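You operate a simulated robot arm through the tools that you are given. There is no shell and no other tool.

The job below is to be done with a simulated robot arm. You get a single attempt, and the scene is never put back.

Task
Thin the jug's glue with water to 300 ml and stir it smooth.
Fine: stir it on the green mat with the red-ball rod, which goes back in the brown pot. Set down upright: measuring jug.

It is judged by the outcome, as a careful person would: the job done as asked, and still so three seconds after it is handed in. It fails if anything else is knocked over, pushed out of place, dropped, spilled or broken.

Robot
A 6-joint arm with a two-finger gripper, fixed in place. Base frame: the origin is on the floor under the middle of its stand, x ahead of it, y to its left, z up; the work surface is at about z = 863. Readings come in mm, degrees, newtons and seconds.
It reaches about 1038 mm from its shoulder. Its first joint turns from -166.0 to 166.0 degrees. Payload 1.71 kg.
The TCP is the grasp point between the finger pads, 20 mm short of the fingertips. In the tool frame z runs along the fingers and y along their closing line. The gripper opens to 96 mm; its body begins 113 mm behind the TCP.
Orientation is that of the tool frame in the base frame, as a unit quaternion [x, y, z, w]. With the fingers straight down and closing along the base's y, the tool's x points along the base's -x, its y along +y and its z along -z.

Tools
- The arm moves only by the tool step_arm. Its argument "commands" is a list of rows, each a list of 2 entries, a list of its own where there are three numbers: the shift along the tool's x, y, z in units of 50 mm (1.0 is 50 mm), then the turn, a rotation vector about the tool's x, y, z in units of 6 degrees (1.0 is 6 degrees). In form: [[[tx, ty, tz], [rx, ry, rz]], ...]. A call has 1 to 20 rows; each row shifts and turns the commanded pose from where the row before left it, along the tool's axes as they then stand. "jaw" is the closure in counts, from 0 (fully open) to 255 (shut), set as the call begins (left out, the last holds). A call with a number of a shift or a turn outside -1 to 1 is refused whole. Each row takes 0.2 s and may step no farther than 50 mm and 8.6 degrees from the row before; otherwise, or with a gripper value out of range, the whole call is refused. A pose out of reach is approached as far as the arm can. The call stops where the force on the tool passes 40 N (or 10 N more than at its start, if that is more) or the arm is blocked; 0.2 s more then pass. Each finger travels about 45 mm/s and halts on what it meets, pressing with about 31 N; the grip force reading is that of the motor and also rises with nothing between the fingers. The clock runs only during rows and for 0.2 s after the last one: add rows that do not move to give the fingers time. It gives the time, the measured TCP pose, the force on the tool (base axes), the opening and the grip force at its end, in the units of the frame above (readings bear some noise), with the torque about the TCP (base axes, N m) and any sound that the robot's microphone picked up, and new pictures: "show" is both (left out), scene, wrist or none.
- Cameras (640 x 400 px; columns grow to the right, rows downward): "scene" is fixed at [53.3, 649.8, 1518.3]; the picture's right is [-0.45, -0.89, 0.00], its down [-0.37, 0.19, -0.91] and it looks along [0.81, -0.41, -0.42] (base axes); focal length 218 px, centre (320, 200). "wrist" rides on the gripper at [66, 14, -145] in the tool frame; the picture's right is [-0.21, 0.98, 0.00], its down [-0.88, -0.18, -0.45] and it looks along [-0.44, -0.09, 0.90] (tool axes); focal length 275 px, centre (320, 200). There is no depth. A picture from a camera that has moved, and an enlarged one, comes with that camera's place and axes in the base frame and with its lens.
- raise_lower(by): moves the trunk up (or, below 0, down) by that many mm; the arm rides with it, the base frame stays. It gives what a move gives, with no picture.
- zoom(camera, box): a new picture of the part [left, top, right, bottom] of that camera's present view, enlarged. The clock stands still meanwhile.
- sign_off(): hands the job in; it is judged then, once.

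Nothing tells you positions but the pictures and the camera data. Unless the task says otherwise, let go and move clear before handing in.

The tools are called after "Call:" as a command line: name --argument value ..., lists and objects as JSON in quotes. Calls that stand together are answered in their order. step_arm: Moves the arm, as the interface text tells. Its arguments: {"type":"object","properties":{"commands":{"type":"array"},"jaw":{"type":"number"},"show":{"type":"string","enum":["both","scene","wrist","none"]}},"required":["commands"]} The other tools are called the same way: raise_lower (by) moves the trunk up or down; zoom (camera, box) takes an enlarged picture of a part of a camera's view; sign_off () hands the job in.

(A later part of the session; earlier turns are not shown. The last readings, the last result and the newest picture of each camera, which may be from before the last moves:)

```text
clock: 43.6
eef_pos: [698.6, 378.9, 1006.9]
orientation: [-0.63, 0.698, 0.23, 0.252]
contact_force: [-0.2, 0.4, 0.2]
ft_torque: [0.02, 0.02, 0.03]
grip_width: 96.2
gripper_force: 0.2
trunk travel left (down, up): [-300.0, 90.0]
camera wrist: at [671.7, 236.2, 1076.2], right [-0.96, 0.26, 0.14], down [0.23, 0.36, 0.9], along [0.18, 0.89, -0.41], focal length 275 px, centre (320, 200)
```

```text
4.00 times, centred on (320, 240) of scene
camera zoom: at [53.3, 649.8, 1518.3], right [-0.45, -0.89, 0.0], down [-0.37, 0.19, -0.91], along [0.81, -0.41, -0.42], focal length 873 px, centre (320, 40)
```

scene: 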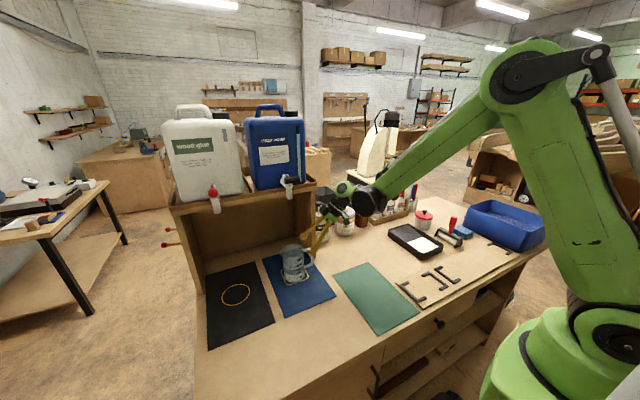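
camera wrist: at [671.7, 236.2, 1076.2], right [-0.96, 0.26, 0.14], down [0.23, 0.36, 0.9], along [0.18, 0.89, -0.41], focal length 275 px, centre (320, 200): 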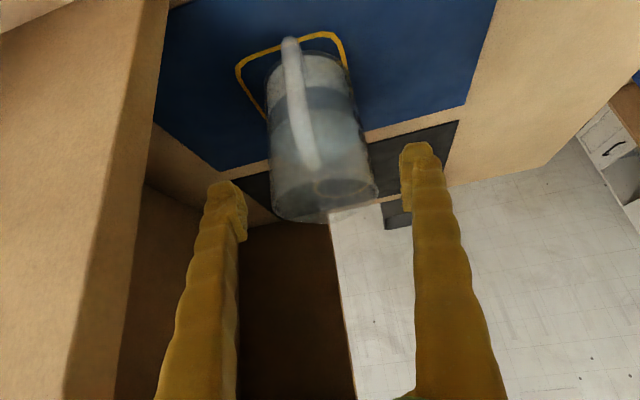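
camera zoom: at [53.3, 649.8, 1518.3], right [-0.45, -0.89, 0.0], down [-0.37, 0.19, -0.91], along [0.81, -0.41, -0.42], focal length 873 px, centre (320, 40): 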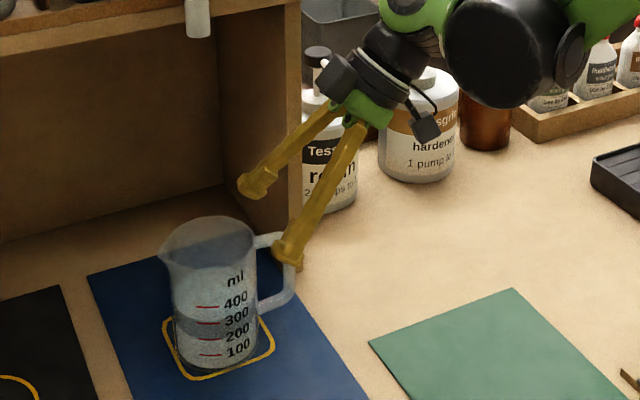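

The jug is now centred to within about 1 mm. I'll make a tiny lateral correction and advance slowly so the fingers slide down either side, watching the force.

Call:
step_arm --commands '[[[0, -0.02, 0.2], [0, 0, 0]], [[0, 0, 0.2], [0, 0, 0]], [[0, 0, 0.2], [0, 0, 0]], [[0, 0, 0], [0, 0, 0]]]' --show "both"

Call:
zoom --camera "wrist" --box '[220, 80, 420, 280]'

Call:
zoom --camera "scene" --box '[270, 210, 350, 290]'

```text
clock: 44.6
eef_pos: [702.1, 396.6, 984.7]
orientation: [-0.629, 0.698, 0.231, 0.253]
contact_force: [-0.3, 0.5, -0.9]
ft_torque: [0.01, -0.01, -0.03]
grip_width: 96.0
gripper_force: 0.1
trunk travel left (down, up): [-300.0, 90.0]
camera wrist: at [675.4, 253.8, 1054.4], right [-0.96, 0.26, 0.14], down [0.23, 0.36, 0.9], along [0.18, 0.89, -0.41], focal length 275 px, centre (320, 200)
```

scene: 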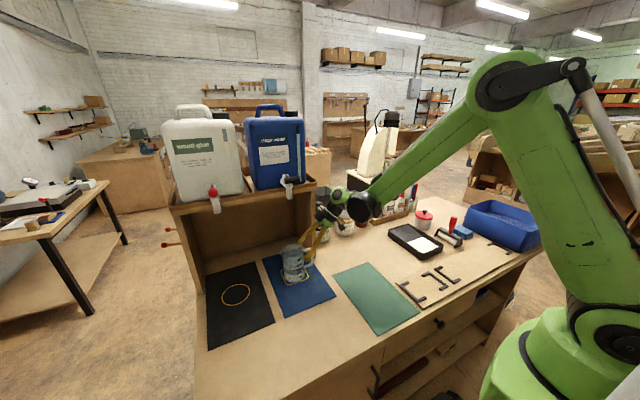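
wrist: 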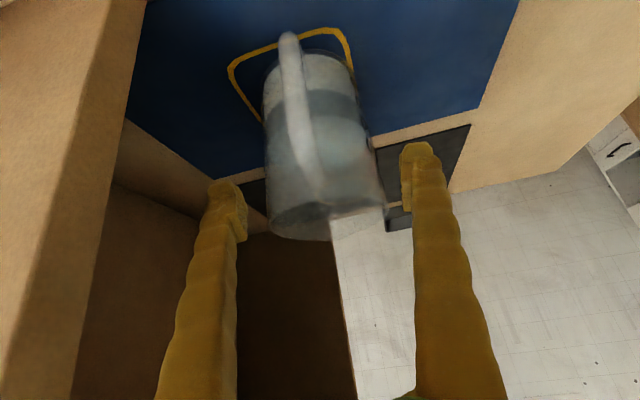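

```text
2.00 times, centred on (320, 180) of wrist
camera zoom: at [675.4, 253.8, 1054.4], right [-0.96, 0.26, 0.14], down [0.23, 0.36, 0.9], along [0.18, 0.89, -0.41], focal length 551 px, centre (320, 240)
```

zoom: 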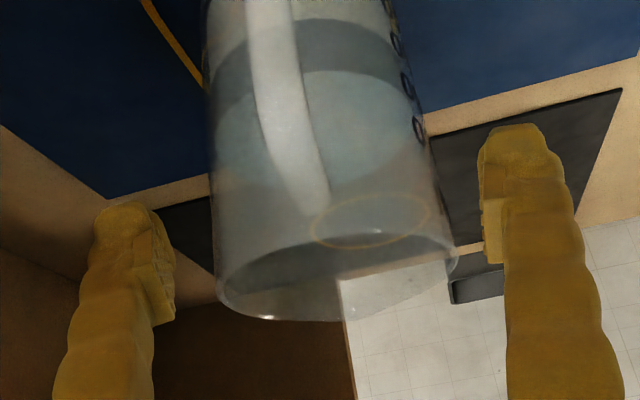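

```text
5.00 times, centred on (310, 250) of scene
camera zoom: at [53.3, 649.8, 1518.3], right [-0.45, -0.89, 0.0], down [-0.37, 0.19, -0.91], along [0.81, -0.41, -0.42], focal length 1092 px, centre (370, -50)
```

zoom: 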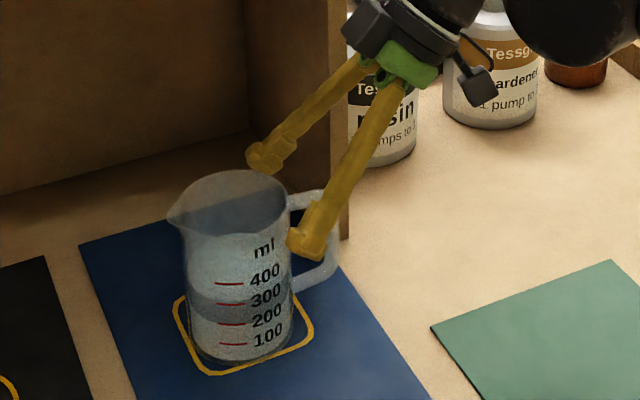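

The jug is centred between the fingers (offset about 0 mm). I'll advance further in small steps.

Call:
step_arm --commands '[[[0, 0, 0.2], [0, 0, 0]], [[0, 0, 0.2], [0, 0, 0]], [[0, 0, 0.2], [0, 0, 0]], [[0, 0, 0], [0, 0, 0]]]' --show "both"

Call:
zoom --camera "wrist" --box '[220, 80, 420, 280]'

Call:
zoom --camera "scene" --box '[270, 210, 350, 290]'

```text
clock: 45.6
eef_pos: [704.3, 416.1, 960.8]
orientation: [-0.629, 0.698, 0.23, 0.253]
contact_force: [0.1, -0.4, 0.0]
ft_torque: [0.0, 0.0, 0.02]
grip_width: 96.0
gripper_force: 0.1
trunk travel left (down, up): [-300.0, 90.0]
camera wrist: at [676.8, 274.8, 1031.4], right [-0.96, 0.26, 0.14], down [0.23, 0.36, 0.9], along [0.18, 0.89, -0.41], focal length 275 px, centre (320, 200)
```

scene: 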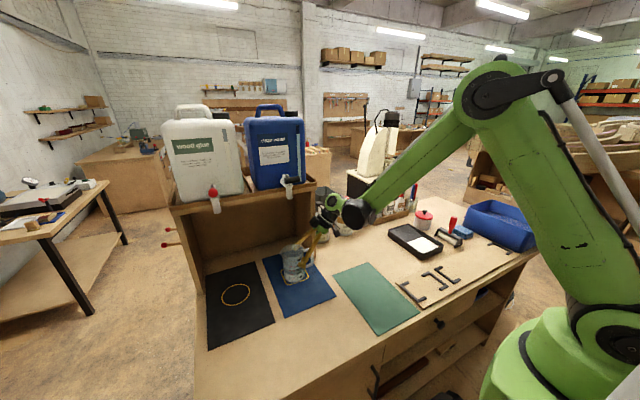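
wrist: 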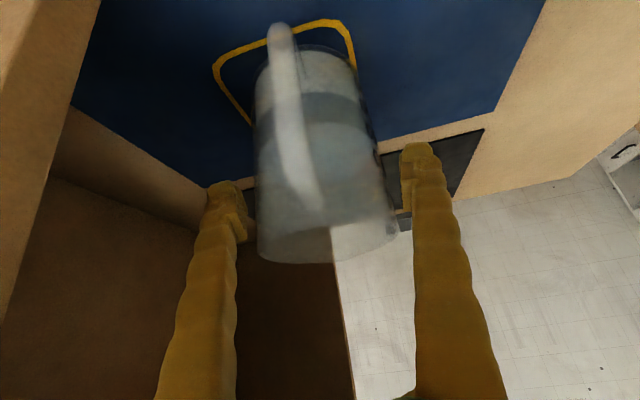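

```text
2.00 times, centred on (320, 180) of wrist
camera zoom: at [676.8, 274.8, 1031.4], right [-0.96, 0.26, 0.14], down [0.23, 0.36, 0.9], along [0.18, 0.89, -0.41], focal length 551 px, centre (320, 240)
```

zoom: 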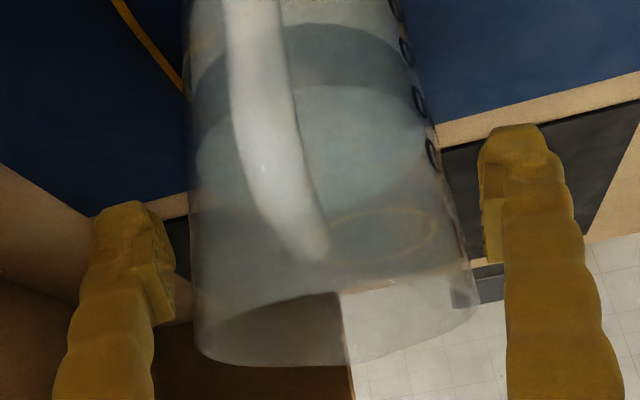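

```text
5.00 times, centred on (310, 250) of scene
camera zoom: at [53.3, 649.8, 1518.3], right [-0.45, -0.89, 0.0], down [-0.37, 0.19, -0.91], along [0.81, -0.41, -0.42], focal length 1092 px, centre (370, -50)
```

zoom: 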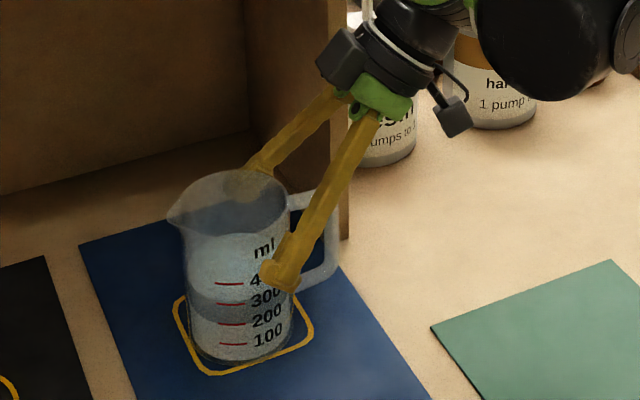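

The fingers are either side of the jug with even clearance and no contact force. I'll advance the last 28 mm or so to bring the grasp point onto the jug's axis.

Call:
step_arm --commands '[[[0, -0.01, 0.19], [0, 0, 0]], [[0, 0, 0.19], [0, 0, 0]], [[0, 0, 0.18], [0, 0, 0]], [[0, 0, 0], [0, 0, 0]]]' --show "both"

Call:
zoom --camera "wrist" --box '[200, 80, 440, 300]'

Call:
zoom --camera "scene" --box '[270, 210, 350, 290]'

```text
clock: 46.6
eef_pos: [706.5, 435.2, 939.1]
orientation: [-0.629, 0.698, 0.23, 0.253]
contact_force: [-0.1, -0.7, -0.6]
ft_torque: [-0.02, 0.04, -0.01]
grip_width: 95.8
gripper_force: 0.1
trunk travel left (down, up): [-300.0, 90.0]
camera wrist: at [679.3, 292.7, 1009.4], right [-0.96, 0.26, 0.14], down [0.23, 0.36, 0.9], along [0.18, 0.89, -0.41], focal length 275 px, centre (320, 200)
```

scene: 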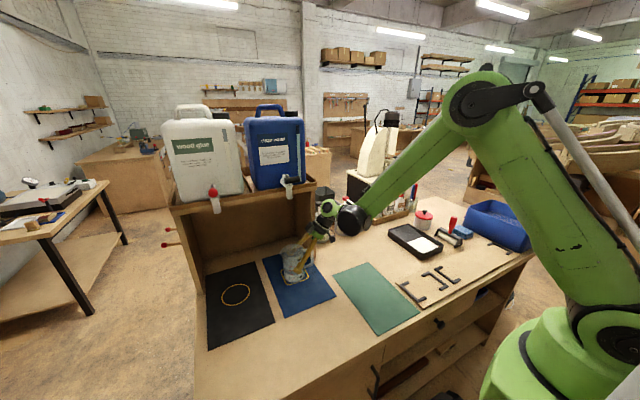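
wrist: 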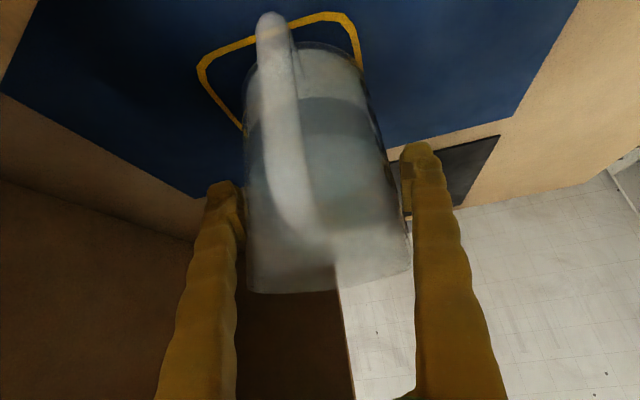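

```text
1.82 times, centred on (320, 190) of wrist
camera zoom: at [679.3, 292.7, 1009.4], right [-0.96, 0.26, 0.14], down [0.23, 0.36, 0.9], along [0.18, 0.89, -0.41], focal length 500 px, centre (320, 218)
```

zoom: 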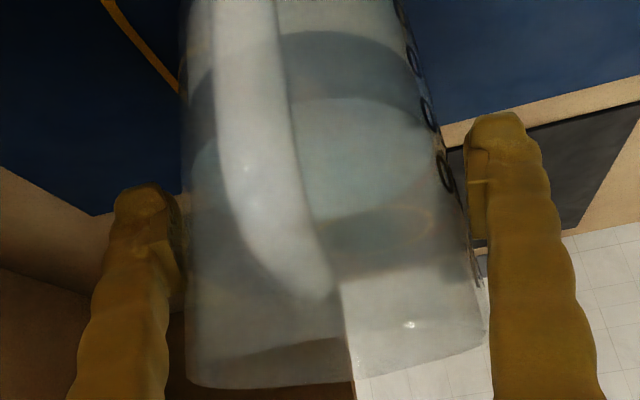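

```text
5.00 times, centred on (310, 250) of scene
camera zoom: at [53.3, 649.8, 1518.3], right [-0.45, -0.89, 0.0], down [-0.37, 0.19, -0.91], along [0.81, -0.41, -0.42], focal length 1092 px, centre (370, -50)
```

zoom: 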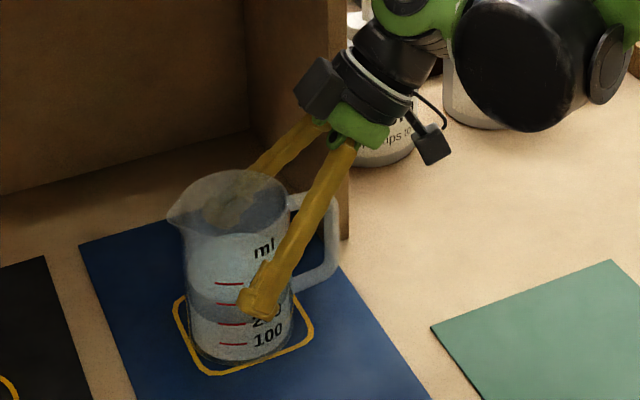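

The grasp point is on the jug's axis with the fingers evenly placed. I'll close the gripper on the jug body.

Call:
step_arm --commands '[[[0, 0, 0], [0, 0, 0]], [[0, 0, 0], [0, 0, 0]], [[0, 0, 0], [0, 0, 0]]]' --jaw 255 --show "both"

Call:
zoom --camera "scene" --box '[270, 210, 350, 290]'

```text
clock: 47.4
eef_pos: [706.1, 435.2, 940.1]
orientation: [-0.629, 0.698, 0.231, 0.253]
contact_force: [2.2, -0.6, 0.8]
ft_torque: [0.02, -0.02, 0.0]
grip_width: 90.0
gripper_force: 30.8
trunk travel left (down, up): [-300.0, 90.0]
camera wrist: at [679.5, 292.6, 1009.5], right [-0.96, 0.26, 0.14], down [0.23, 0.36, 0.9], along [0.18, 0.89, -0.41], focal length 275 px, centre (320, 200)
```

scene: 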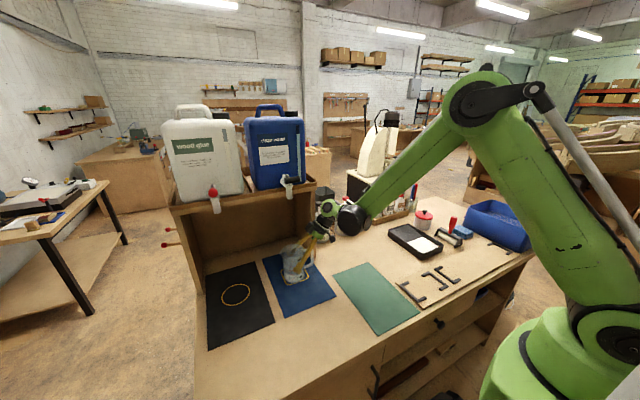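
wrist: 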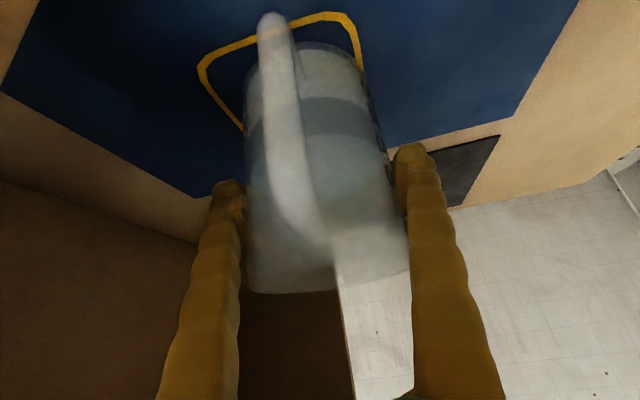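

```text
5.00 times, centred on (310, 250) of scene
camera zoom: at [53.3, 649.8, 1518.3], right [-0.45, -0.89, 0.0], down [-0.37, 0.19, -0.91], along [0.81, -0.41, -0.42], focal length 1092 px, centre (370, -50)
```

zoom: 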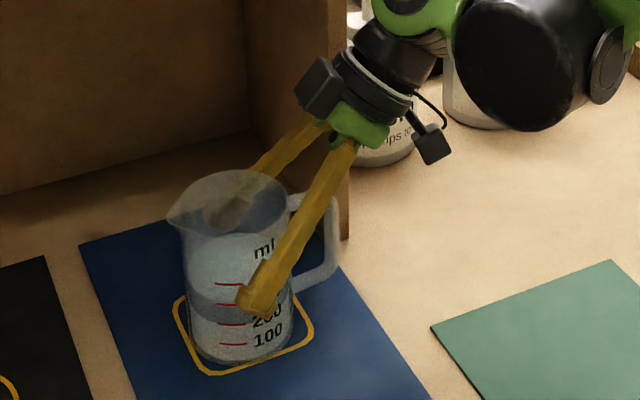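

The gripper holds the jug at 90 mm with about 31 N. I'll lift straight up slowly and check for any slip or tilt.

Call:
step_arm --commands '[[[-0.064, 0.0006, -0.0768], [0, 0, 0]], [[-0.064, 0.0006, -0.0768], [0, 0, 0]], [[-0.064, 0.0006, -0.0768], [0, 0, 0]], [[-0.064, 0.0006, -0.0768], [0, 0, 0]]]' --show "wrist"

Call:
zoom --camera "scene" --box '[270, 210, 350, 290]'

```text
clock: 48.4
eef_pos: [707.3, 435.3, 959.2]
orientation: [-0.629, 0.698, 0.231, 0.253]
contact_force: [-0.3, 0.1, -4.0]
ft_torque: [-0.01, -0.02, 0.01]
grip_width: 86.1
gripper_force: 30.9
trunk travel left (down, up): [-300.0, 90.0]
camera wrist: at [680.0, 292.6, 1029.8], right [-0.96, 0.26, 0.14], down [0.23, 0.36, 0.9], along [0.18, 0.89, -0.41], focal length 275 px, centre (320, 200)
```

wrist: 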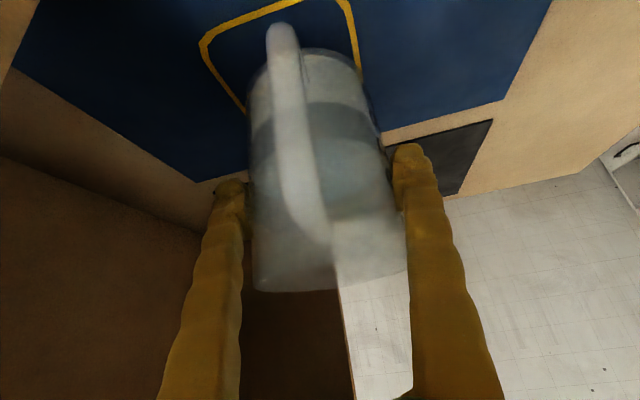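

```text
5.00 times, centred on (310, 250) of scene
camera zoom: at [53.3, 649.8, 1518.3], right [-0.45, -0.89, 0.0], down [-0.37, 0.19, -0.91], along [0.81, -0.41, -0.42], focal length 1092 px, centre (370, -50)
```

zoom: 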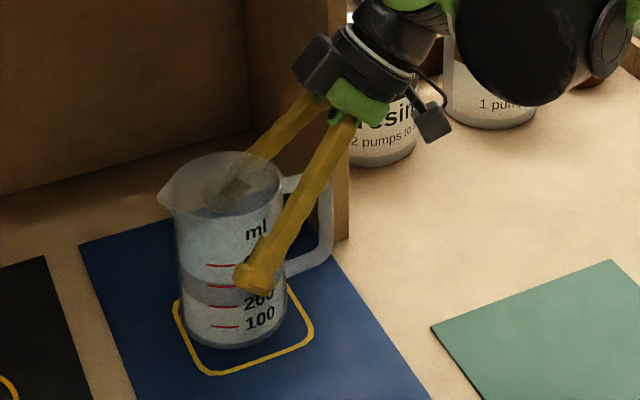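

The jug lifted cleanly and stays upright. I'll raise it another 45 mm and check it.

Call:
step_arm --commands '[[[-0.1155, 0.001, -0.138], [0, 0, 0]], [[-0.1155, 0.001, -0.138], [0, 0, 0]], [[-0.1155, 0.001, -0.138], [0, 0, 0]], [[-0.1155, 0.001, -0.138], [0, 0, 0]], [[-0.1155, 0.001, -0.138], [0, 0, 0]]]' --show "scene"

Call:
zoom --camera "scene" --box '[270, 200, 350, 290]'

```text
clock: 49.6
eef_pos: [707.2, 434.6, 1004.0]
orientation: [-0.629, 0.698, 0.23, 0.253]
contact_force: [1.4, 0.7, -3.5]
ft_torque: [0.0, -0.01, 0.02]
grip_width: 86.0
gripper_force: 31.4
trunk travel left (down, up): [-300.0, 90.0]
```

scene: 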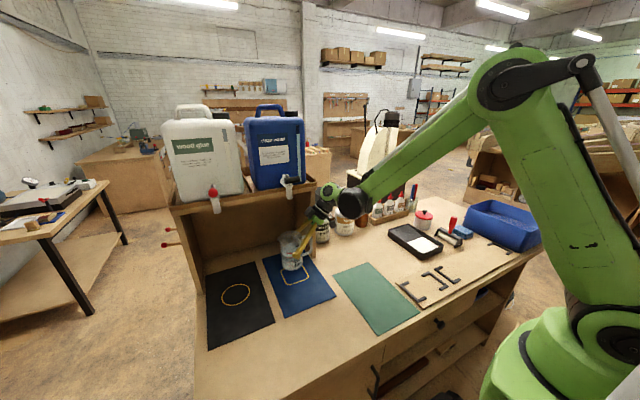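

```text
4.44 times, centred on (310, 245) of scene
camera zoom: at [53.3, 649.8, 1518.3], right [-0.45, -0.89, 0.0], down [-0.37, 0.19, -0.91], along [0.81, -0.41, -0.42], focal length 970 px, centre (364, 0)
```

zoom: 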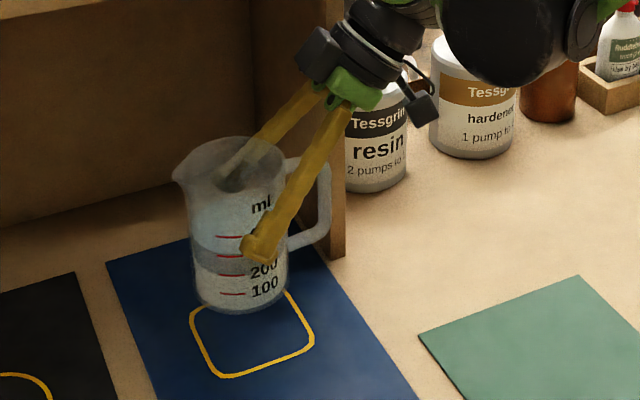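

The jug is upright and held firmly. I'll carry it smoothly over to the green mat at a constant height.

Call:
step_arm --commands '[[[0.1335, 0.0993, -0.1106], [0, 0, 0]], [[0.1335, 0.0993, -0.1106], [0, 0, 0]], [[0.2913, 0.2166, -0.2413], [0, 0, 0]], [[0.2913, 0.2166, -0.2413], [0, 0, 0]], [[0.2913, 0.2166, -0.2413], [0, 0, 0]], [[0.2913, 0.2166, -0.2413], [0, 0, 0]], [[0.2913, 0.2166, -0.2413], [0, 0, 0]], [[0.2913, 0.2166, -0.2413], [0, 0, 0]]]' --show "scene"

```text
clock: 51.4
eef_pos: [620.6, 311.0, 1004.0]
orientation: [-0.629, 0.699, 0.229, 0.253]
contact_force: [0.1, -0.3, -4.8]
ft_torque: [0.01, -0.03, -0.03]
grip_width: 86.0
gripper_force: 31.1
trunk travel left (down, up): [-300.0, 90.0]
```

scene: 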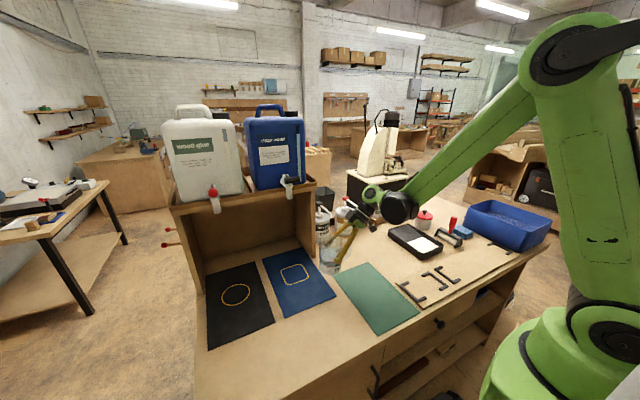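

The jug is about halfway across and still level. I'll continue to above the green mat's centre.

Call:
step_arm --commands '[[[0.288, 0.221, -0.239], [0, 0, 0]], [[0.288, 0.221, -0.239], [0, 0, 0]], [[0.288, 0.221, -0.239], [0, 0, 0]], [[0.288, 0.221, -0.239], [0, 0, 0]], [[0.288, 0.221, -0.239], [0, 0, 0]], [[0.127, 0.0975, -0.1055], [0, 0, 0]], [[0.127, 0.0975, -0.1055], [0, 0, 0]], [[0, 0, 0], [0, 0, 0]]]' --show "both"

Call:
zoom --camera "scene" --box '[310, 200, 430, 340]'

```text
clock: 53.2
eef_pos: [542.4, 209.7, 1004.1]
orientation: [-0.629, 0.699, 0.23, 0.253]
contact_force: [0.0, -0.4, -3.3]
ft_torque: [0.02, -0.04, -0.06]
grip_width: 86.1
gripper_force: 30.7
trunk travel left (down, up): [-300.0, 90.0]
camera wrist: at [514.9, 67.9, 1073.3], right [-0.96, 0.26, 0.14], down [0.23, 0.36, 0.9], along [0.18, 0.89, -0.41], focal length 275 px, centre (320, 200)
```

scene: 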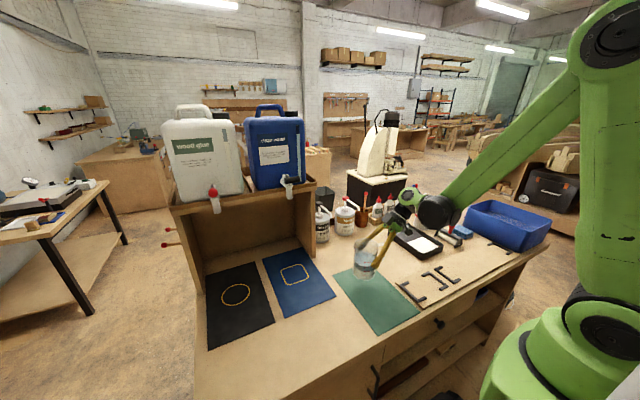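
wrist: 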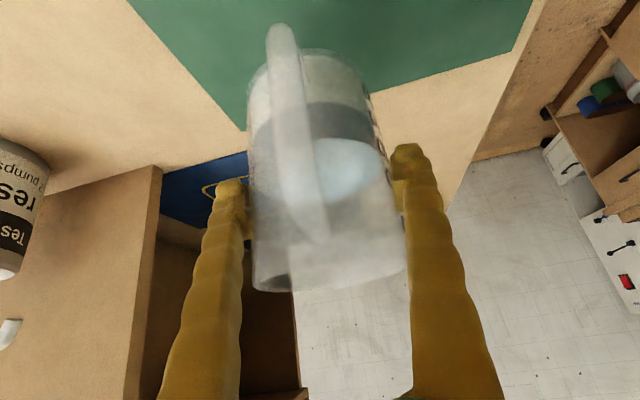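

```text
2.86 times, centred on (370, 270) of scene
camera zoom: at [53.3, 649.8, 1518.3], right [-0.45, -0.89, 0.0], down [-0.37, 0.19, -0.91], along [0.81, -0.41, -0.42], focal length 624 px, centre (177, 0)
```

zoom: 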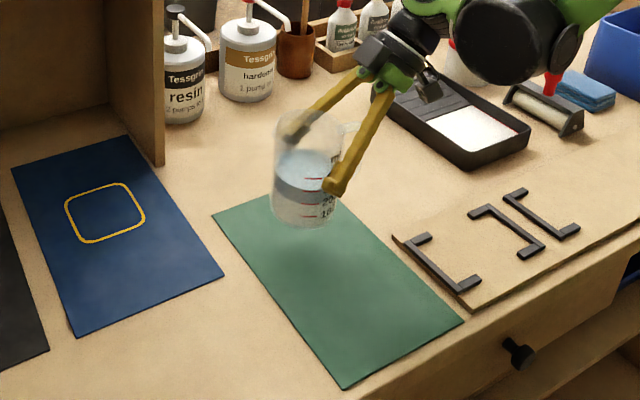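

The jug is over the green mat, with the mat's edges well clear. I'll lower it most of the way.

Call:
step_arm --commands '[[[0.1283, -0.0012, 0.1536], [0, 0, 0]], [[0.1283, -0.0012, 0.1536], [0, 0, 0]], [[0.1283, -0.0012, 0.1536], [0, 0, 0]], [[0.1283, -0.0012, 0.1536], [0, 0, 0]], [[0.1283, -0.0012, 0.1536], [0, 0, 0]], [[0.077, -0.0007, 0.0922], [0, 0, 0]], [[0, 0, 0], [0, 0, 0]]]' --show "none"

Call:
zoom --camera "scene" --box '[330, 220, 410, 310]'

```text
clock: 54.8
eef_pos: [541.5, 210.1, 948.6]
orientation: [-0.629, 0.698, 0.231, 0.253]
contact_force: [0.3, -0.2, -3.8]
ft_torque: [-0.01, -0.03, 0.0]
grip_width: 86.3
gripper_force: 31.0
trunk travel left (down, up): [-300.0, 90.0]
```

```text
4.44 times, centred on (370, 265) of scene
camera zoom: at [53.3, 649.8, 1518.3], right [-0.45, -0.89, 0.0], down [-0.37, 0.19, -0.91], along [0.81, -0.41, -0.42], focal length 970 px, centre (98, -89)
```

zoom: 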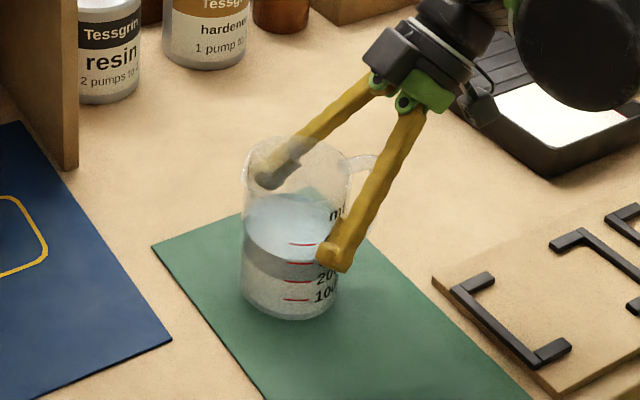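

The base is only a few millimetres above the mat. I'll lower in 2 mm steps until I feel support.

Call:
step_arm --commands '[[[0.0257, 0, 0.0307], [0, 0, 0]], [[0.0257, 0, 0.0307], [0, 0, 0]], [[0.0257, 0, 0.0307], [0, 0, 0]]]' --show "none"

```text
clock: 55.6
eef_pos: [542.5, 209.6, 941.7]
orientation: [-0.629, 0.698, 0.231, 0.253]
contact_force: [-0.1, -0.5, -3.4]
ft_torque: [0.0, -0.03, 0.01]
grip_width: 85.7
gripper_force: 31.2
trunk travel left (down, up): [-300.0, 90.0]
```

Call:
step_arm --commands '[[[0.0128, 0, 0.0154], [0, 0, 0]], [[0.0128, 0, 0.0154], [0, 0, 0]]]' --show "none"

Call:
zoom --camera "scene" --box '[345, 240, 395, 300]'

```text
clock: 56.2
eef_pos: [543.4, 208.8, 940.7]
orientation: [-0.628, 0.698, 0.23, 0.254]
contact_force: [3.2, -8.2, 23.4]
ft_torque: [0.27, -0.09, -0.12]
grip_width: 85.9
gripper_force: 30.7
trunk travel left (down, up): [-300.0, 90.0]
```

```text
6.67 times, centred on (370, 270) of scene
camera zoom: at [53.3, 649.8, 1518.3], right [-0.45, -0.89, 0.0], down [-0.37, 0.19, -0.91], along [0.81, -0.41, -0.42], focal length 1456 px, centre (-13, -267)
```

zoom: 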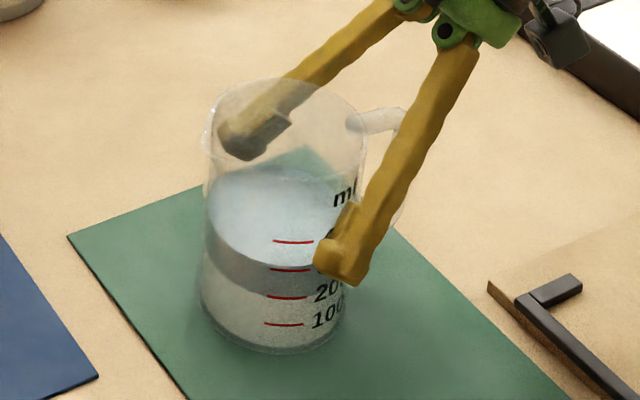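

The jug is seated on the mat and I feel about 23 N of support. I'll ease up about 1 mm and open the fingers.

Call:
step_arm --commands '[[[-0.0115, 0, -0.0138], [0, 0, 0]], [[0, 0, 0], [0, 0, 0]]]' --show "none"

Call:
step_arm --commands '[[[0, 0, 0], [0, 0, 0]], [[0, 0, 0], [0, 0, 0]], [[0, 0, 0], [0, 0, 0]]]' --jaw 0 --show "both"

Call:
zoom --camera "scene" --box '[345, 240, 395, 300]'

Call:
zoom --camera "wrist" --box '[200, 80, 440, 300]'

```text
clock: 56.8
eef_pos: [541.6, 211.9, 939.5]
orientation: [-0.628, 0.699, 0.23, 0.253]
contact_force: [-0.9, -3.7, 1.0]
ft_torque: [-0.08, 0.08, 0.06]
grip_width: 86.0
gripper_force: 31.0
trunk travel left (down, up): [-300.0, 90.0]
```

```text
clock: 57.6
eef_pos: [542.3, 210.4, 940.9]
orientation: [-0.628, 0.699, 0.23, 0.253]
contact_force: [-0.8, 0.6, -0.3]
ft_torque: [0.03, 0.01, 0.0]
grip_width: 95.7
gripper_force: 0.1
trunk travel left (down, up): [-300.0, 90.0]
camera wrist: at [515.3, 67.8, 1010.5], right [-0.96, 0.26, 0.14], down [0.23, 0.36, 0.9], along [0.18, 0.89, -0.41], focal length 275 px, centre (320, 200)
```

scene: 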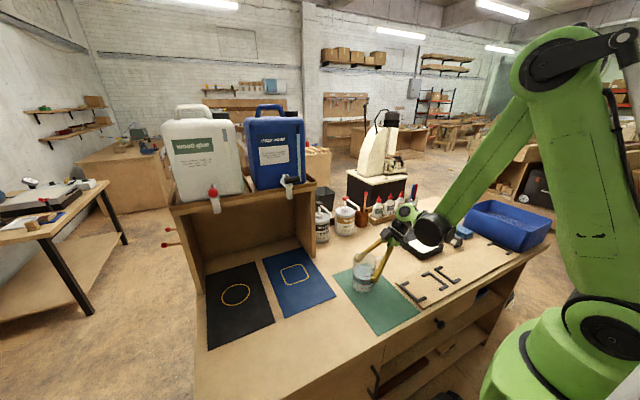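
wrist: 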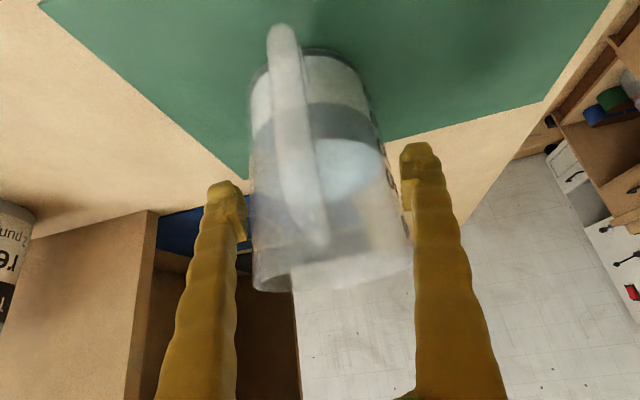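

```text
6.67 times, centred on (370, 270) of scene
camera zoom: at [53.3, 649.8, 1518.3], right [-0.45, -0.89, 0.0], down [-0.37, 0.19, -0.91], along [0.81, -0.41, -0.42], focal length 1456 px, centre (-13, -267)
```

zoom: 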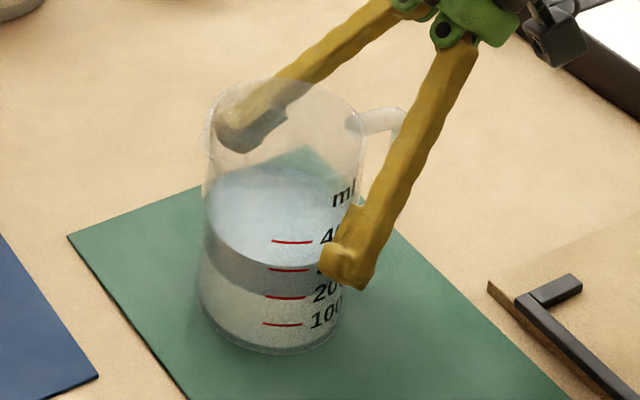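

```text
1.82 times, centred on (320, 190) of wrist
camera zoom: at [515.3, 67.8, 1010.5], right [-0.96, 0.26, 0.14], down [0.23, 0.36, 0.9], along [0.18, 0.89, -0.41], focal length 500 px, centre (320, 218)
```

zoom: 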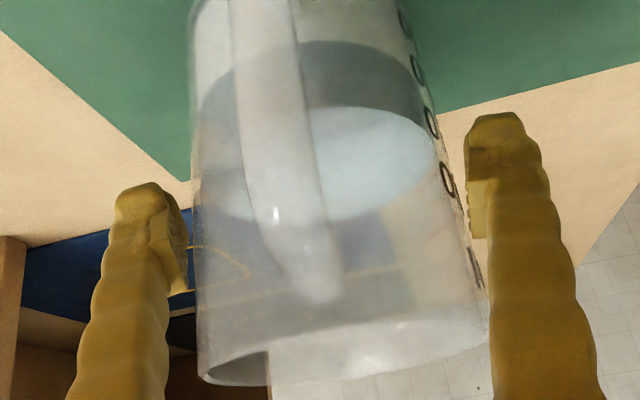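

The jug stands upright on the green mat and the fingers are open on both sides. I'll retreat straight back along the tool axis.

Call:
step_arm --commands '[[[0, 0, -0.2], [0, 0, 0]], [[0, 0, -0.3], [0, 0, 0]], [[0, 0, -0.3], [0, 0, 0]]]' --show "none"

Call:
zoom --camera "scene" --box '[330, 220, 410, 310]'

```text
clock: 58.4
eef_pos: [538.7, 184.2, 971.0]
orientation: [-0.628, 0.699, 0.23, 0.254]
contact_force: [0.0, -0.3, -0.4]
ft_torque: [-0.03, 0.0, -0.01]
grip_width: 95.8
gripper_force: 0.0
trunk travel left (down, up): [-300.0, 90.0]
```

```text
4.44 times, centred on (370, 265) of scene
camera zoom: at [53.3, 649.8, 1518.3], right [-0.45, -0.89, 0.0], down [-0.37, 0.19, -0.91], along [0.81, -0.41, -0.42], focal length 970 px, centre (98, -89)
```

zoom: 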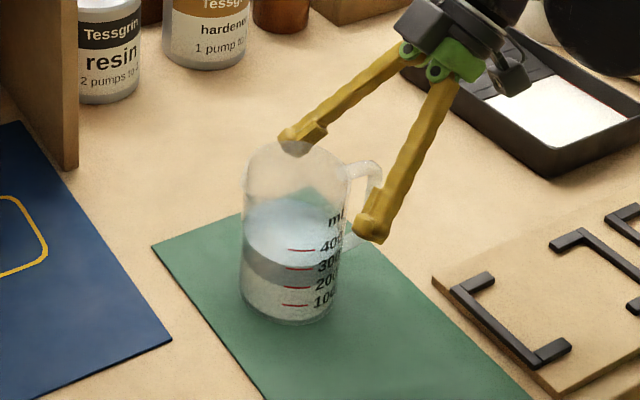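

The fingers are clear of the jug. I'll back out the rest of the way, rise and move out over the bench to make room to turn.

Call:
step_arm --commands '[[[0, 0, -0.6], [0, 0, 0]], [[0, 0, -0.7], [0, 0, 0]], [[0, 0, -0.7], [0, 0, 0]], [[-0.428, 0.004, -0.512], [0, 0, 0]], [[-0.428, 0.004, -0.512], [0, 0, 0]], [[-0.428, 0.004, -0.512], [0, 0, 0]], [[-0.054, -0.664, 0.04], [0, 0, 0]], [[-0.054, -0.664, 0.04], [0, 0, 0]], [[-0.054, -0.664, 0.04], [0, 0, 0]], [[0, 0, 0], [0, 0, 0]]]' --show "scene"

```text
clock: 60.6
eef_pos: [633.9, 117.3, 1150.0]
orientation: [-0.628, 0.699, 0.23, 0.253]
contact_force: [0.1, -0.7, 0.0]
ft_torque: [0.03, 0.04, 0.03]
grip_width: 95.9
gripper_force: 0.0
trunk travel left (down, up): [-300.0, 90.0]
```

scene: 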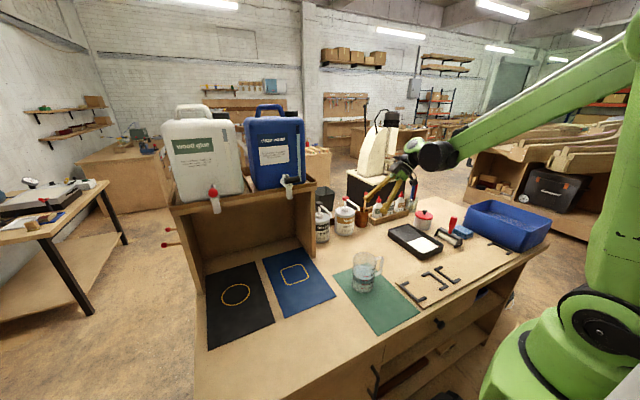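

The jug is standing alone on the green mat. I'll yaw the gripper back to face forward.

Call:
step_arm --commands '[[[0, 0, 0], [0.643, 0, 0.766]], [[0, 0, 0], [0.643, 0, 0.766]], [[0, 0, 0], [0.643, 0, 0.766]], [[0, 0, 0], [0.643, 0, 0.766]], [[0, 0, 0], [0.643, 0, 0.766]], [[0, 0, 0], [0.643, 0, 0.766]], [[0, 0, 0], [0.643, 0, 0.766]], [[0, 0, 0], [0.643, 0, 0.766]], [[0, 0, 0], [0.643, 0, 0.766]], [[0, 0, 0], [0.643, 0, 0.766]], [[0, 0, 0], [0.643, 0, 0.766]], [[0, 0, 0], [0.643, 0, 0.766]], [[0, 0, 0], [0.643, 0, 0.766]], [[0, 0, 0], [0.643, 0, 0.766]]]' --show "both"

Call:
zoom --camera "scene" --box '[310, 150, 430, 310]'

```text
clock: 63.6
eef_pos: [634.2, 119.3, 1149.1]
orientation: [0.001, 0.94, 0.0, 0.34]
contact_force: [-0.7, 0.5, 0.1]
ft_torque: [-0.01, -0.02, -0.01]
grip_width: 96.2
gripper_force: 0.1
trunk travel left (down, up): [-300.0, 90.0]
camera wrist: at [491.9, 132.2, 1218.9], right [0.16, 0.98, 0.13], down [0.39, -0.19, 0.9], along [0.91, -0.09, -0.41], focal length 275 px, centre (320, 200)
```

scene: 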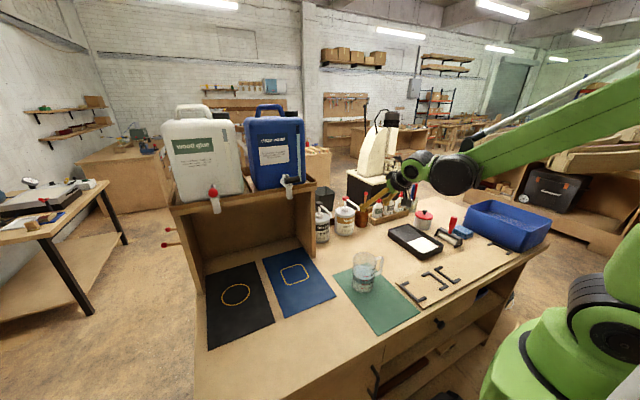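
wrist: 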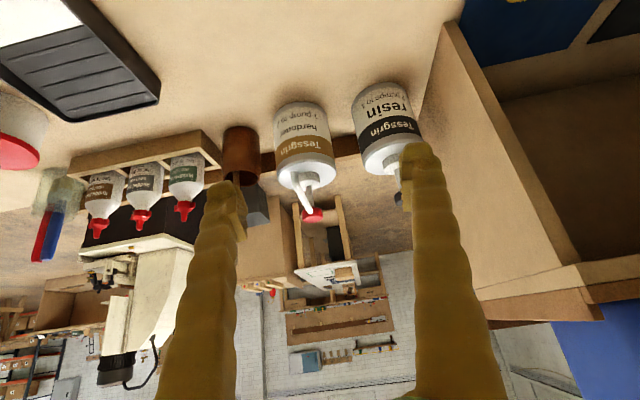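

```text
2.50 times, centred on (370, 230) of scene
camera zoom: at [53.3, 649.8, 1518.3], right [-0.45, -0.89, 0.0], down [-0.37, 0.19, -0.91], along [0.81, -0.41, -0.42], focal length 546 px, centre (195, 125)
```

zoom: 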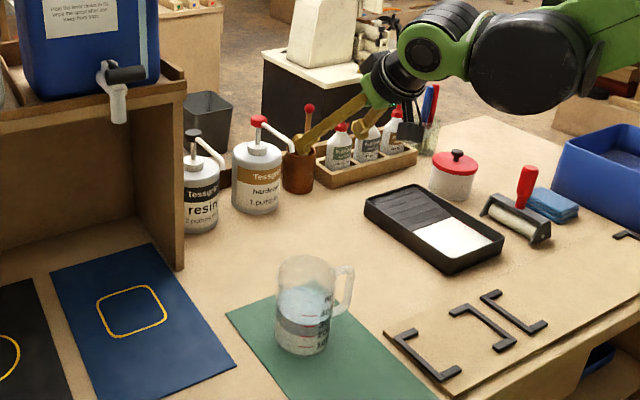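

The wrist camera now faces the bottle row. I'll shift toward the brown pot to view the rod.

Call:
step_arm --commands '[[[-0.3, -0.75, -0.3], [0, 0, 0]], [[-0.3, -0.8, -0.3], [0, 0, 0]], [[0, -0.8, 0], [0, 0, 0]], [[0, -0.8, 0], [0, 0, 0]], [[0, 0, 0], [0, 0, 0]]]' --show "both"

Call:
zoom --camera "wrist" --box '[250, 60, 400, 230]'

Call:
zoom --camera "scene" --box '[340, 170, 410, 240]'

```text
clock: 64.8
eef_pos: [639.1, -38.0, 1190.3]
orientation: [0.0, 0.94, 0.0, 0.34]
contact_force: [0.3, -0.3, 0.0]
ft_torque: [0.03, 0.02, 0.0]
grip_width: 96.0
gripper_force: 0.1
trunk travel left (down, up): [-300.0, 90.0]
camera wrist: at [496.9, -25.5, 1260.6], right [0.16, 0.98, 0.13], down [0.39, -0.19, 0.9], along [0.91, -0.09, -0.41], focal length 275 px, centre (320, 200)
```

scene: 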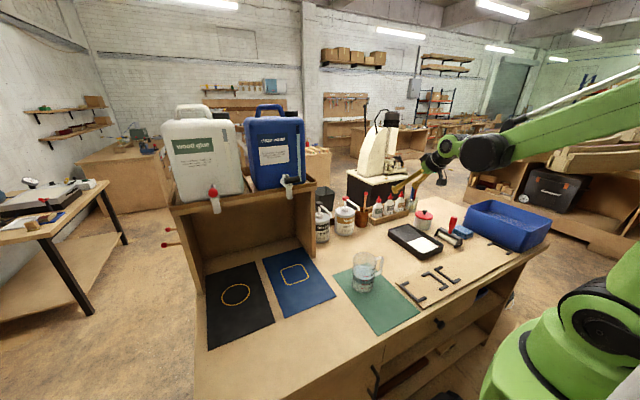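
wrist: 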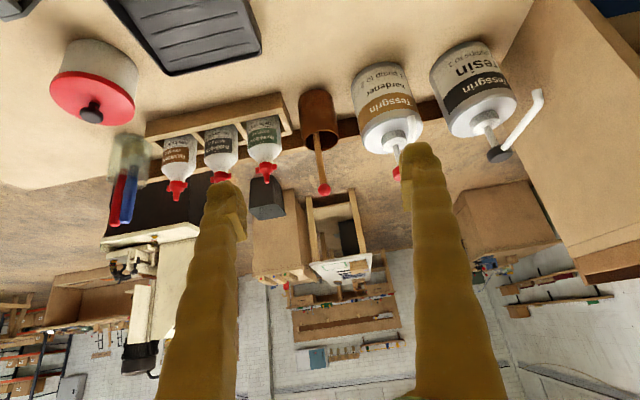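

```text
2.35 times, centred on (325, 145) of wrist
camera zoom: at [496.9, -25.5, 1260.6], right [0.16, 0.98, 0.13], down [0.39, -0.19, 0.9], along [0.91, -0.09, -0.41], focal length 648 px, centre (308, 329)
```

zoom: 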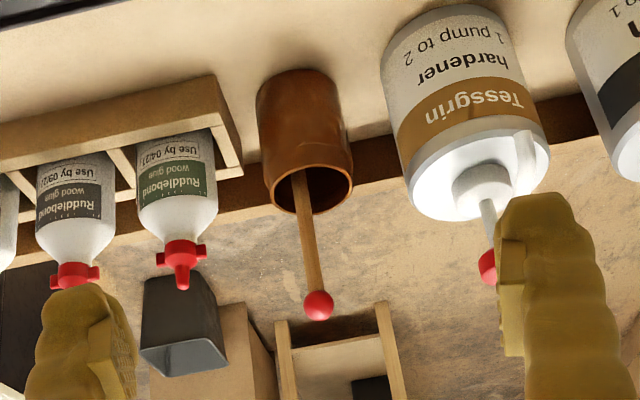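

```text
5.71 times, centred on (375, 205) of scene
camera zoom: at [53.3, 649.8, 1518.3], right [-0.45, -0.89, 0.0], down [-0.37, 0.19, -0.91], along [0.81, -0.41, -0.42], focal length 1248 px, centre (6, 171)
```

zoom: 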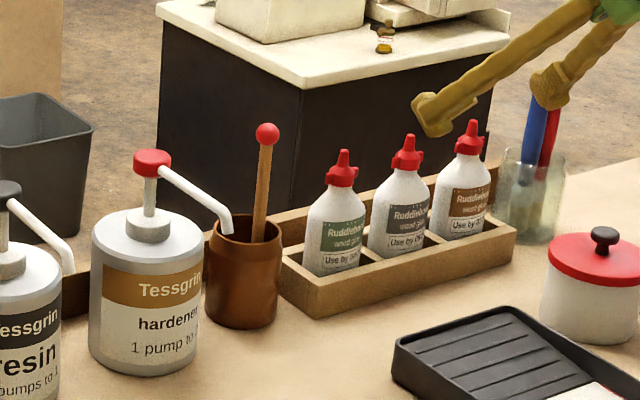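

The red-ball rod's ball is near (906, −56, 1058), and the rod stands nearly vertical in the pot, whose rim centre is near (911, −47, 955). I'll narrow the fingers and move to a standoff in front of the rod, then refine.

Call:
step_arm --commands '[[[-0.386, -0.072, 0.712], [0, 0, 0]], [[-0.386, -0.072, 0.712], [0, 0, 0]], [[-0.386, -0.072, 0.712], [0, 0, 0]], [[-0.386, -0.072, 0.712], [0, 0, 0]], [[-0.386, -0.072, 0.712], [0, 0, 0]], [[0, 0, 0], [0, 0, 0]]]' --jaw 140 --show "both"

Call:
zoom --camera "wrist" --box '[240, 60, 400, 240]'

Call:
zoom --camera "scene" --box '[330, 160, 410, 240]'

```text
clock: 66.2
eef_pos: [824.1, -54.2, 1113.9]
orientation: [0.0, 0.941, 0.0, 0.339]
contact_force: [-0.9, -0.2, -0.4]
ft_torque: [-0.02, -0.01, -0.02]
grip_width: 43.5
gripper_force: 0.1
trunk travel left (down, up): [-300.0, 90.0]
camera wrist: at [682.0, -41.8, 1184.6], right [0.16, 0.98, 0.13], down [0.39, -0.18, 0.9], along [0.91, -0.09, -0.41], focal length 275 px, centre (320, 200)
```

scene: 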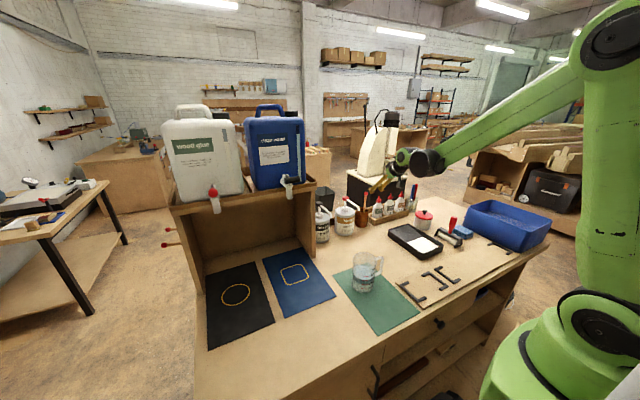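
wrist: 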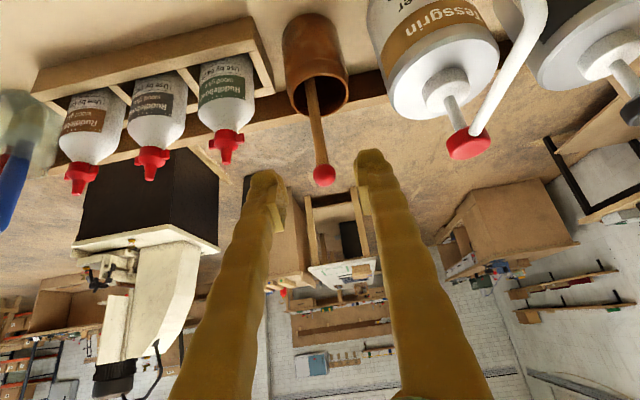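

```text
2.22 times, centred on (320, 150) of wrist
camera zoom: at [682.0, -41.8, 1184.6], right [0.16, 0.98, 0.13], down [0.39, -0.18, 0.9], along [0.91, -0.09, -0.41], focal length 612 px, centre (320, 311)
```

zoom: 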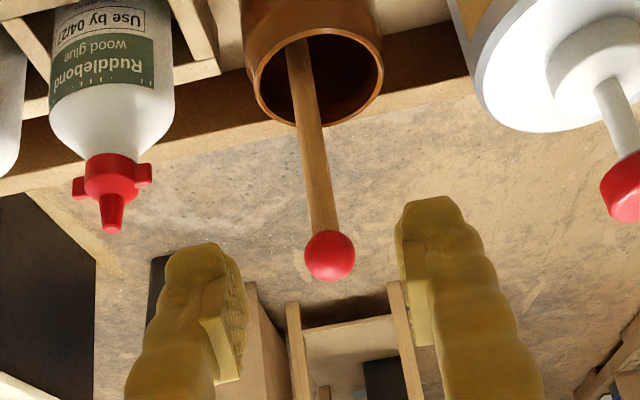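

```text
5.00 times, centred on (370, 200) of scene
camera zoom: at [53.3, 649.8, 1518.3], right [-0.45, -0.89, 0.0], down [-0.37, 0.19, -0.91], along [0.81, -0.41, -0.42], focal length 1092 px, centre (70, 200)
```

zoom: 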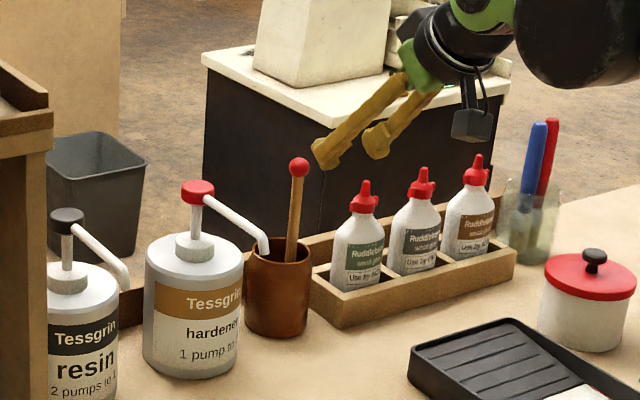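

The rod is vertical at about (907, −56) and centred between the fingers to within 1–2 mm. I'll advance toward it.

Call:
step_arm --commands '[[[-0.063, -0.018, 0.5], [0, 0, 0]], [[-0.063, -0.018, 0.5], [0, 0, 0]], [[0, 0, 0.6], [0, 0, 0]], [[0, 0, 0], [0, 0, 0]]]' --show "both"

Call:
zoom --camera "wrist" --box '[240, 100, 400, 260]'

Call:
zoom --camera "scene" --box '[340, 170, 400, 230]'

```text
clock: 67.2
eef_pos: [881.5, -57.9, 1058.0]
orientation: [-0.001, 0.941, 0.0, 0.339]
contact_force: [1.0, 0.4, -0.4]
ft_torque: [0.02, 0.05, -0.02]
grip_width: 43.5
gripper_force: 0.1
trunk travel left (down, up): [-300.0, 90.0]
camera wrist: at [738.7, -45.8, 1128.3], right [0.16, 0.98, 0.13], down [0.39, -0.18, 0.9], along [0.91, -0.09, -0.41], focal length 275 px, centre (320, 200)
```

scene: 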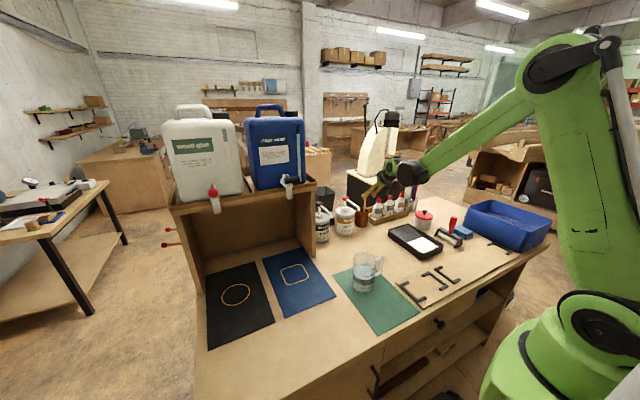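
wrist: 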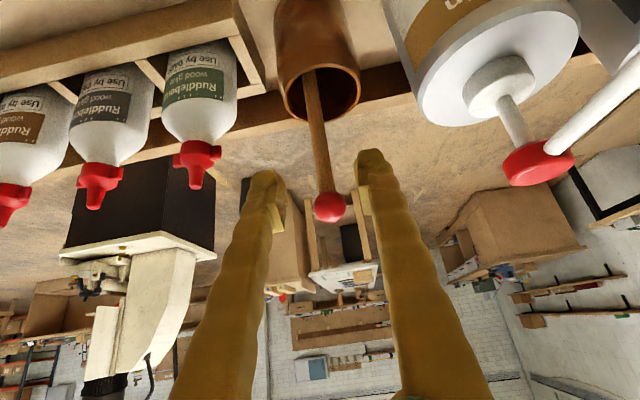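

```text
2.50 times, centred on (320, 180) of wrist
camera zoom: at [738.7, -45.8, 1128.3], right [0.16, 0.98, 0.13], down [0.39, -0.18, 0.9], along [0.91, -0.09, -0.41], focal length 688 px, centre (320, 250)
```

zoom: 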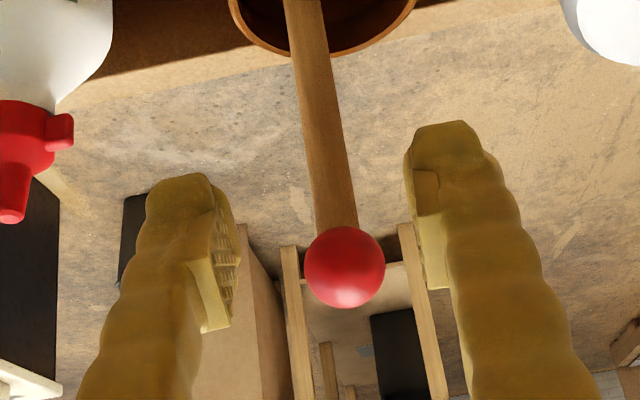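

```text
6.67 times, centred on (370, 200) of scene
camera zoom: at [53.3, 649.8, 1518.3], right [-0.45, -0.89, 0.0], down [-0.37, 0.19, -0.91], along [0.81, -0.41, -0.42], focal length 1456 px, centre (-13, 200)
```

zoom: 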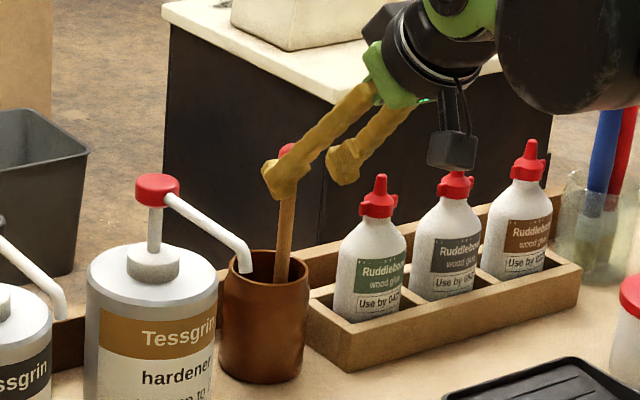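

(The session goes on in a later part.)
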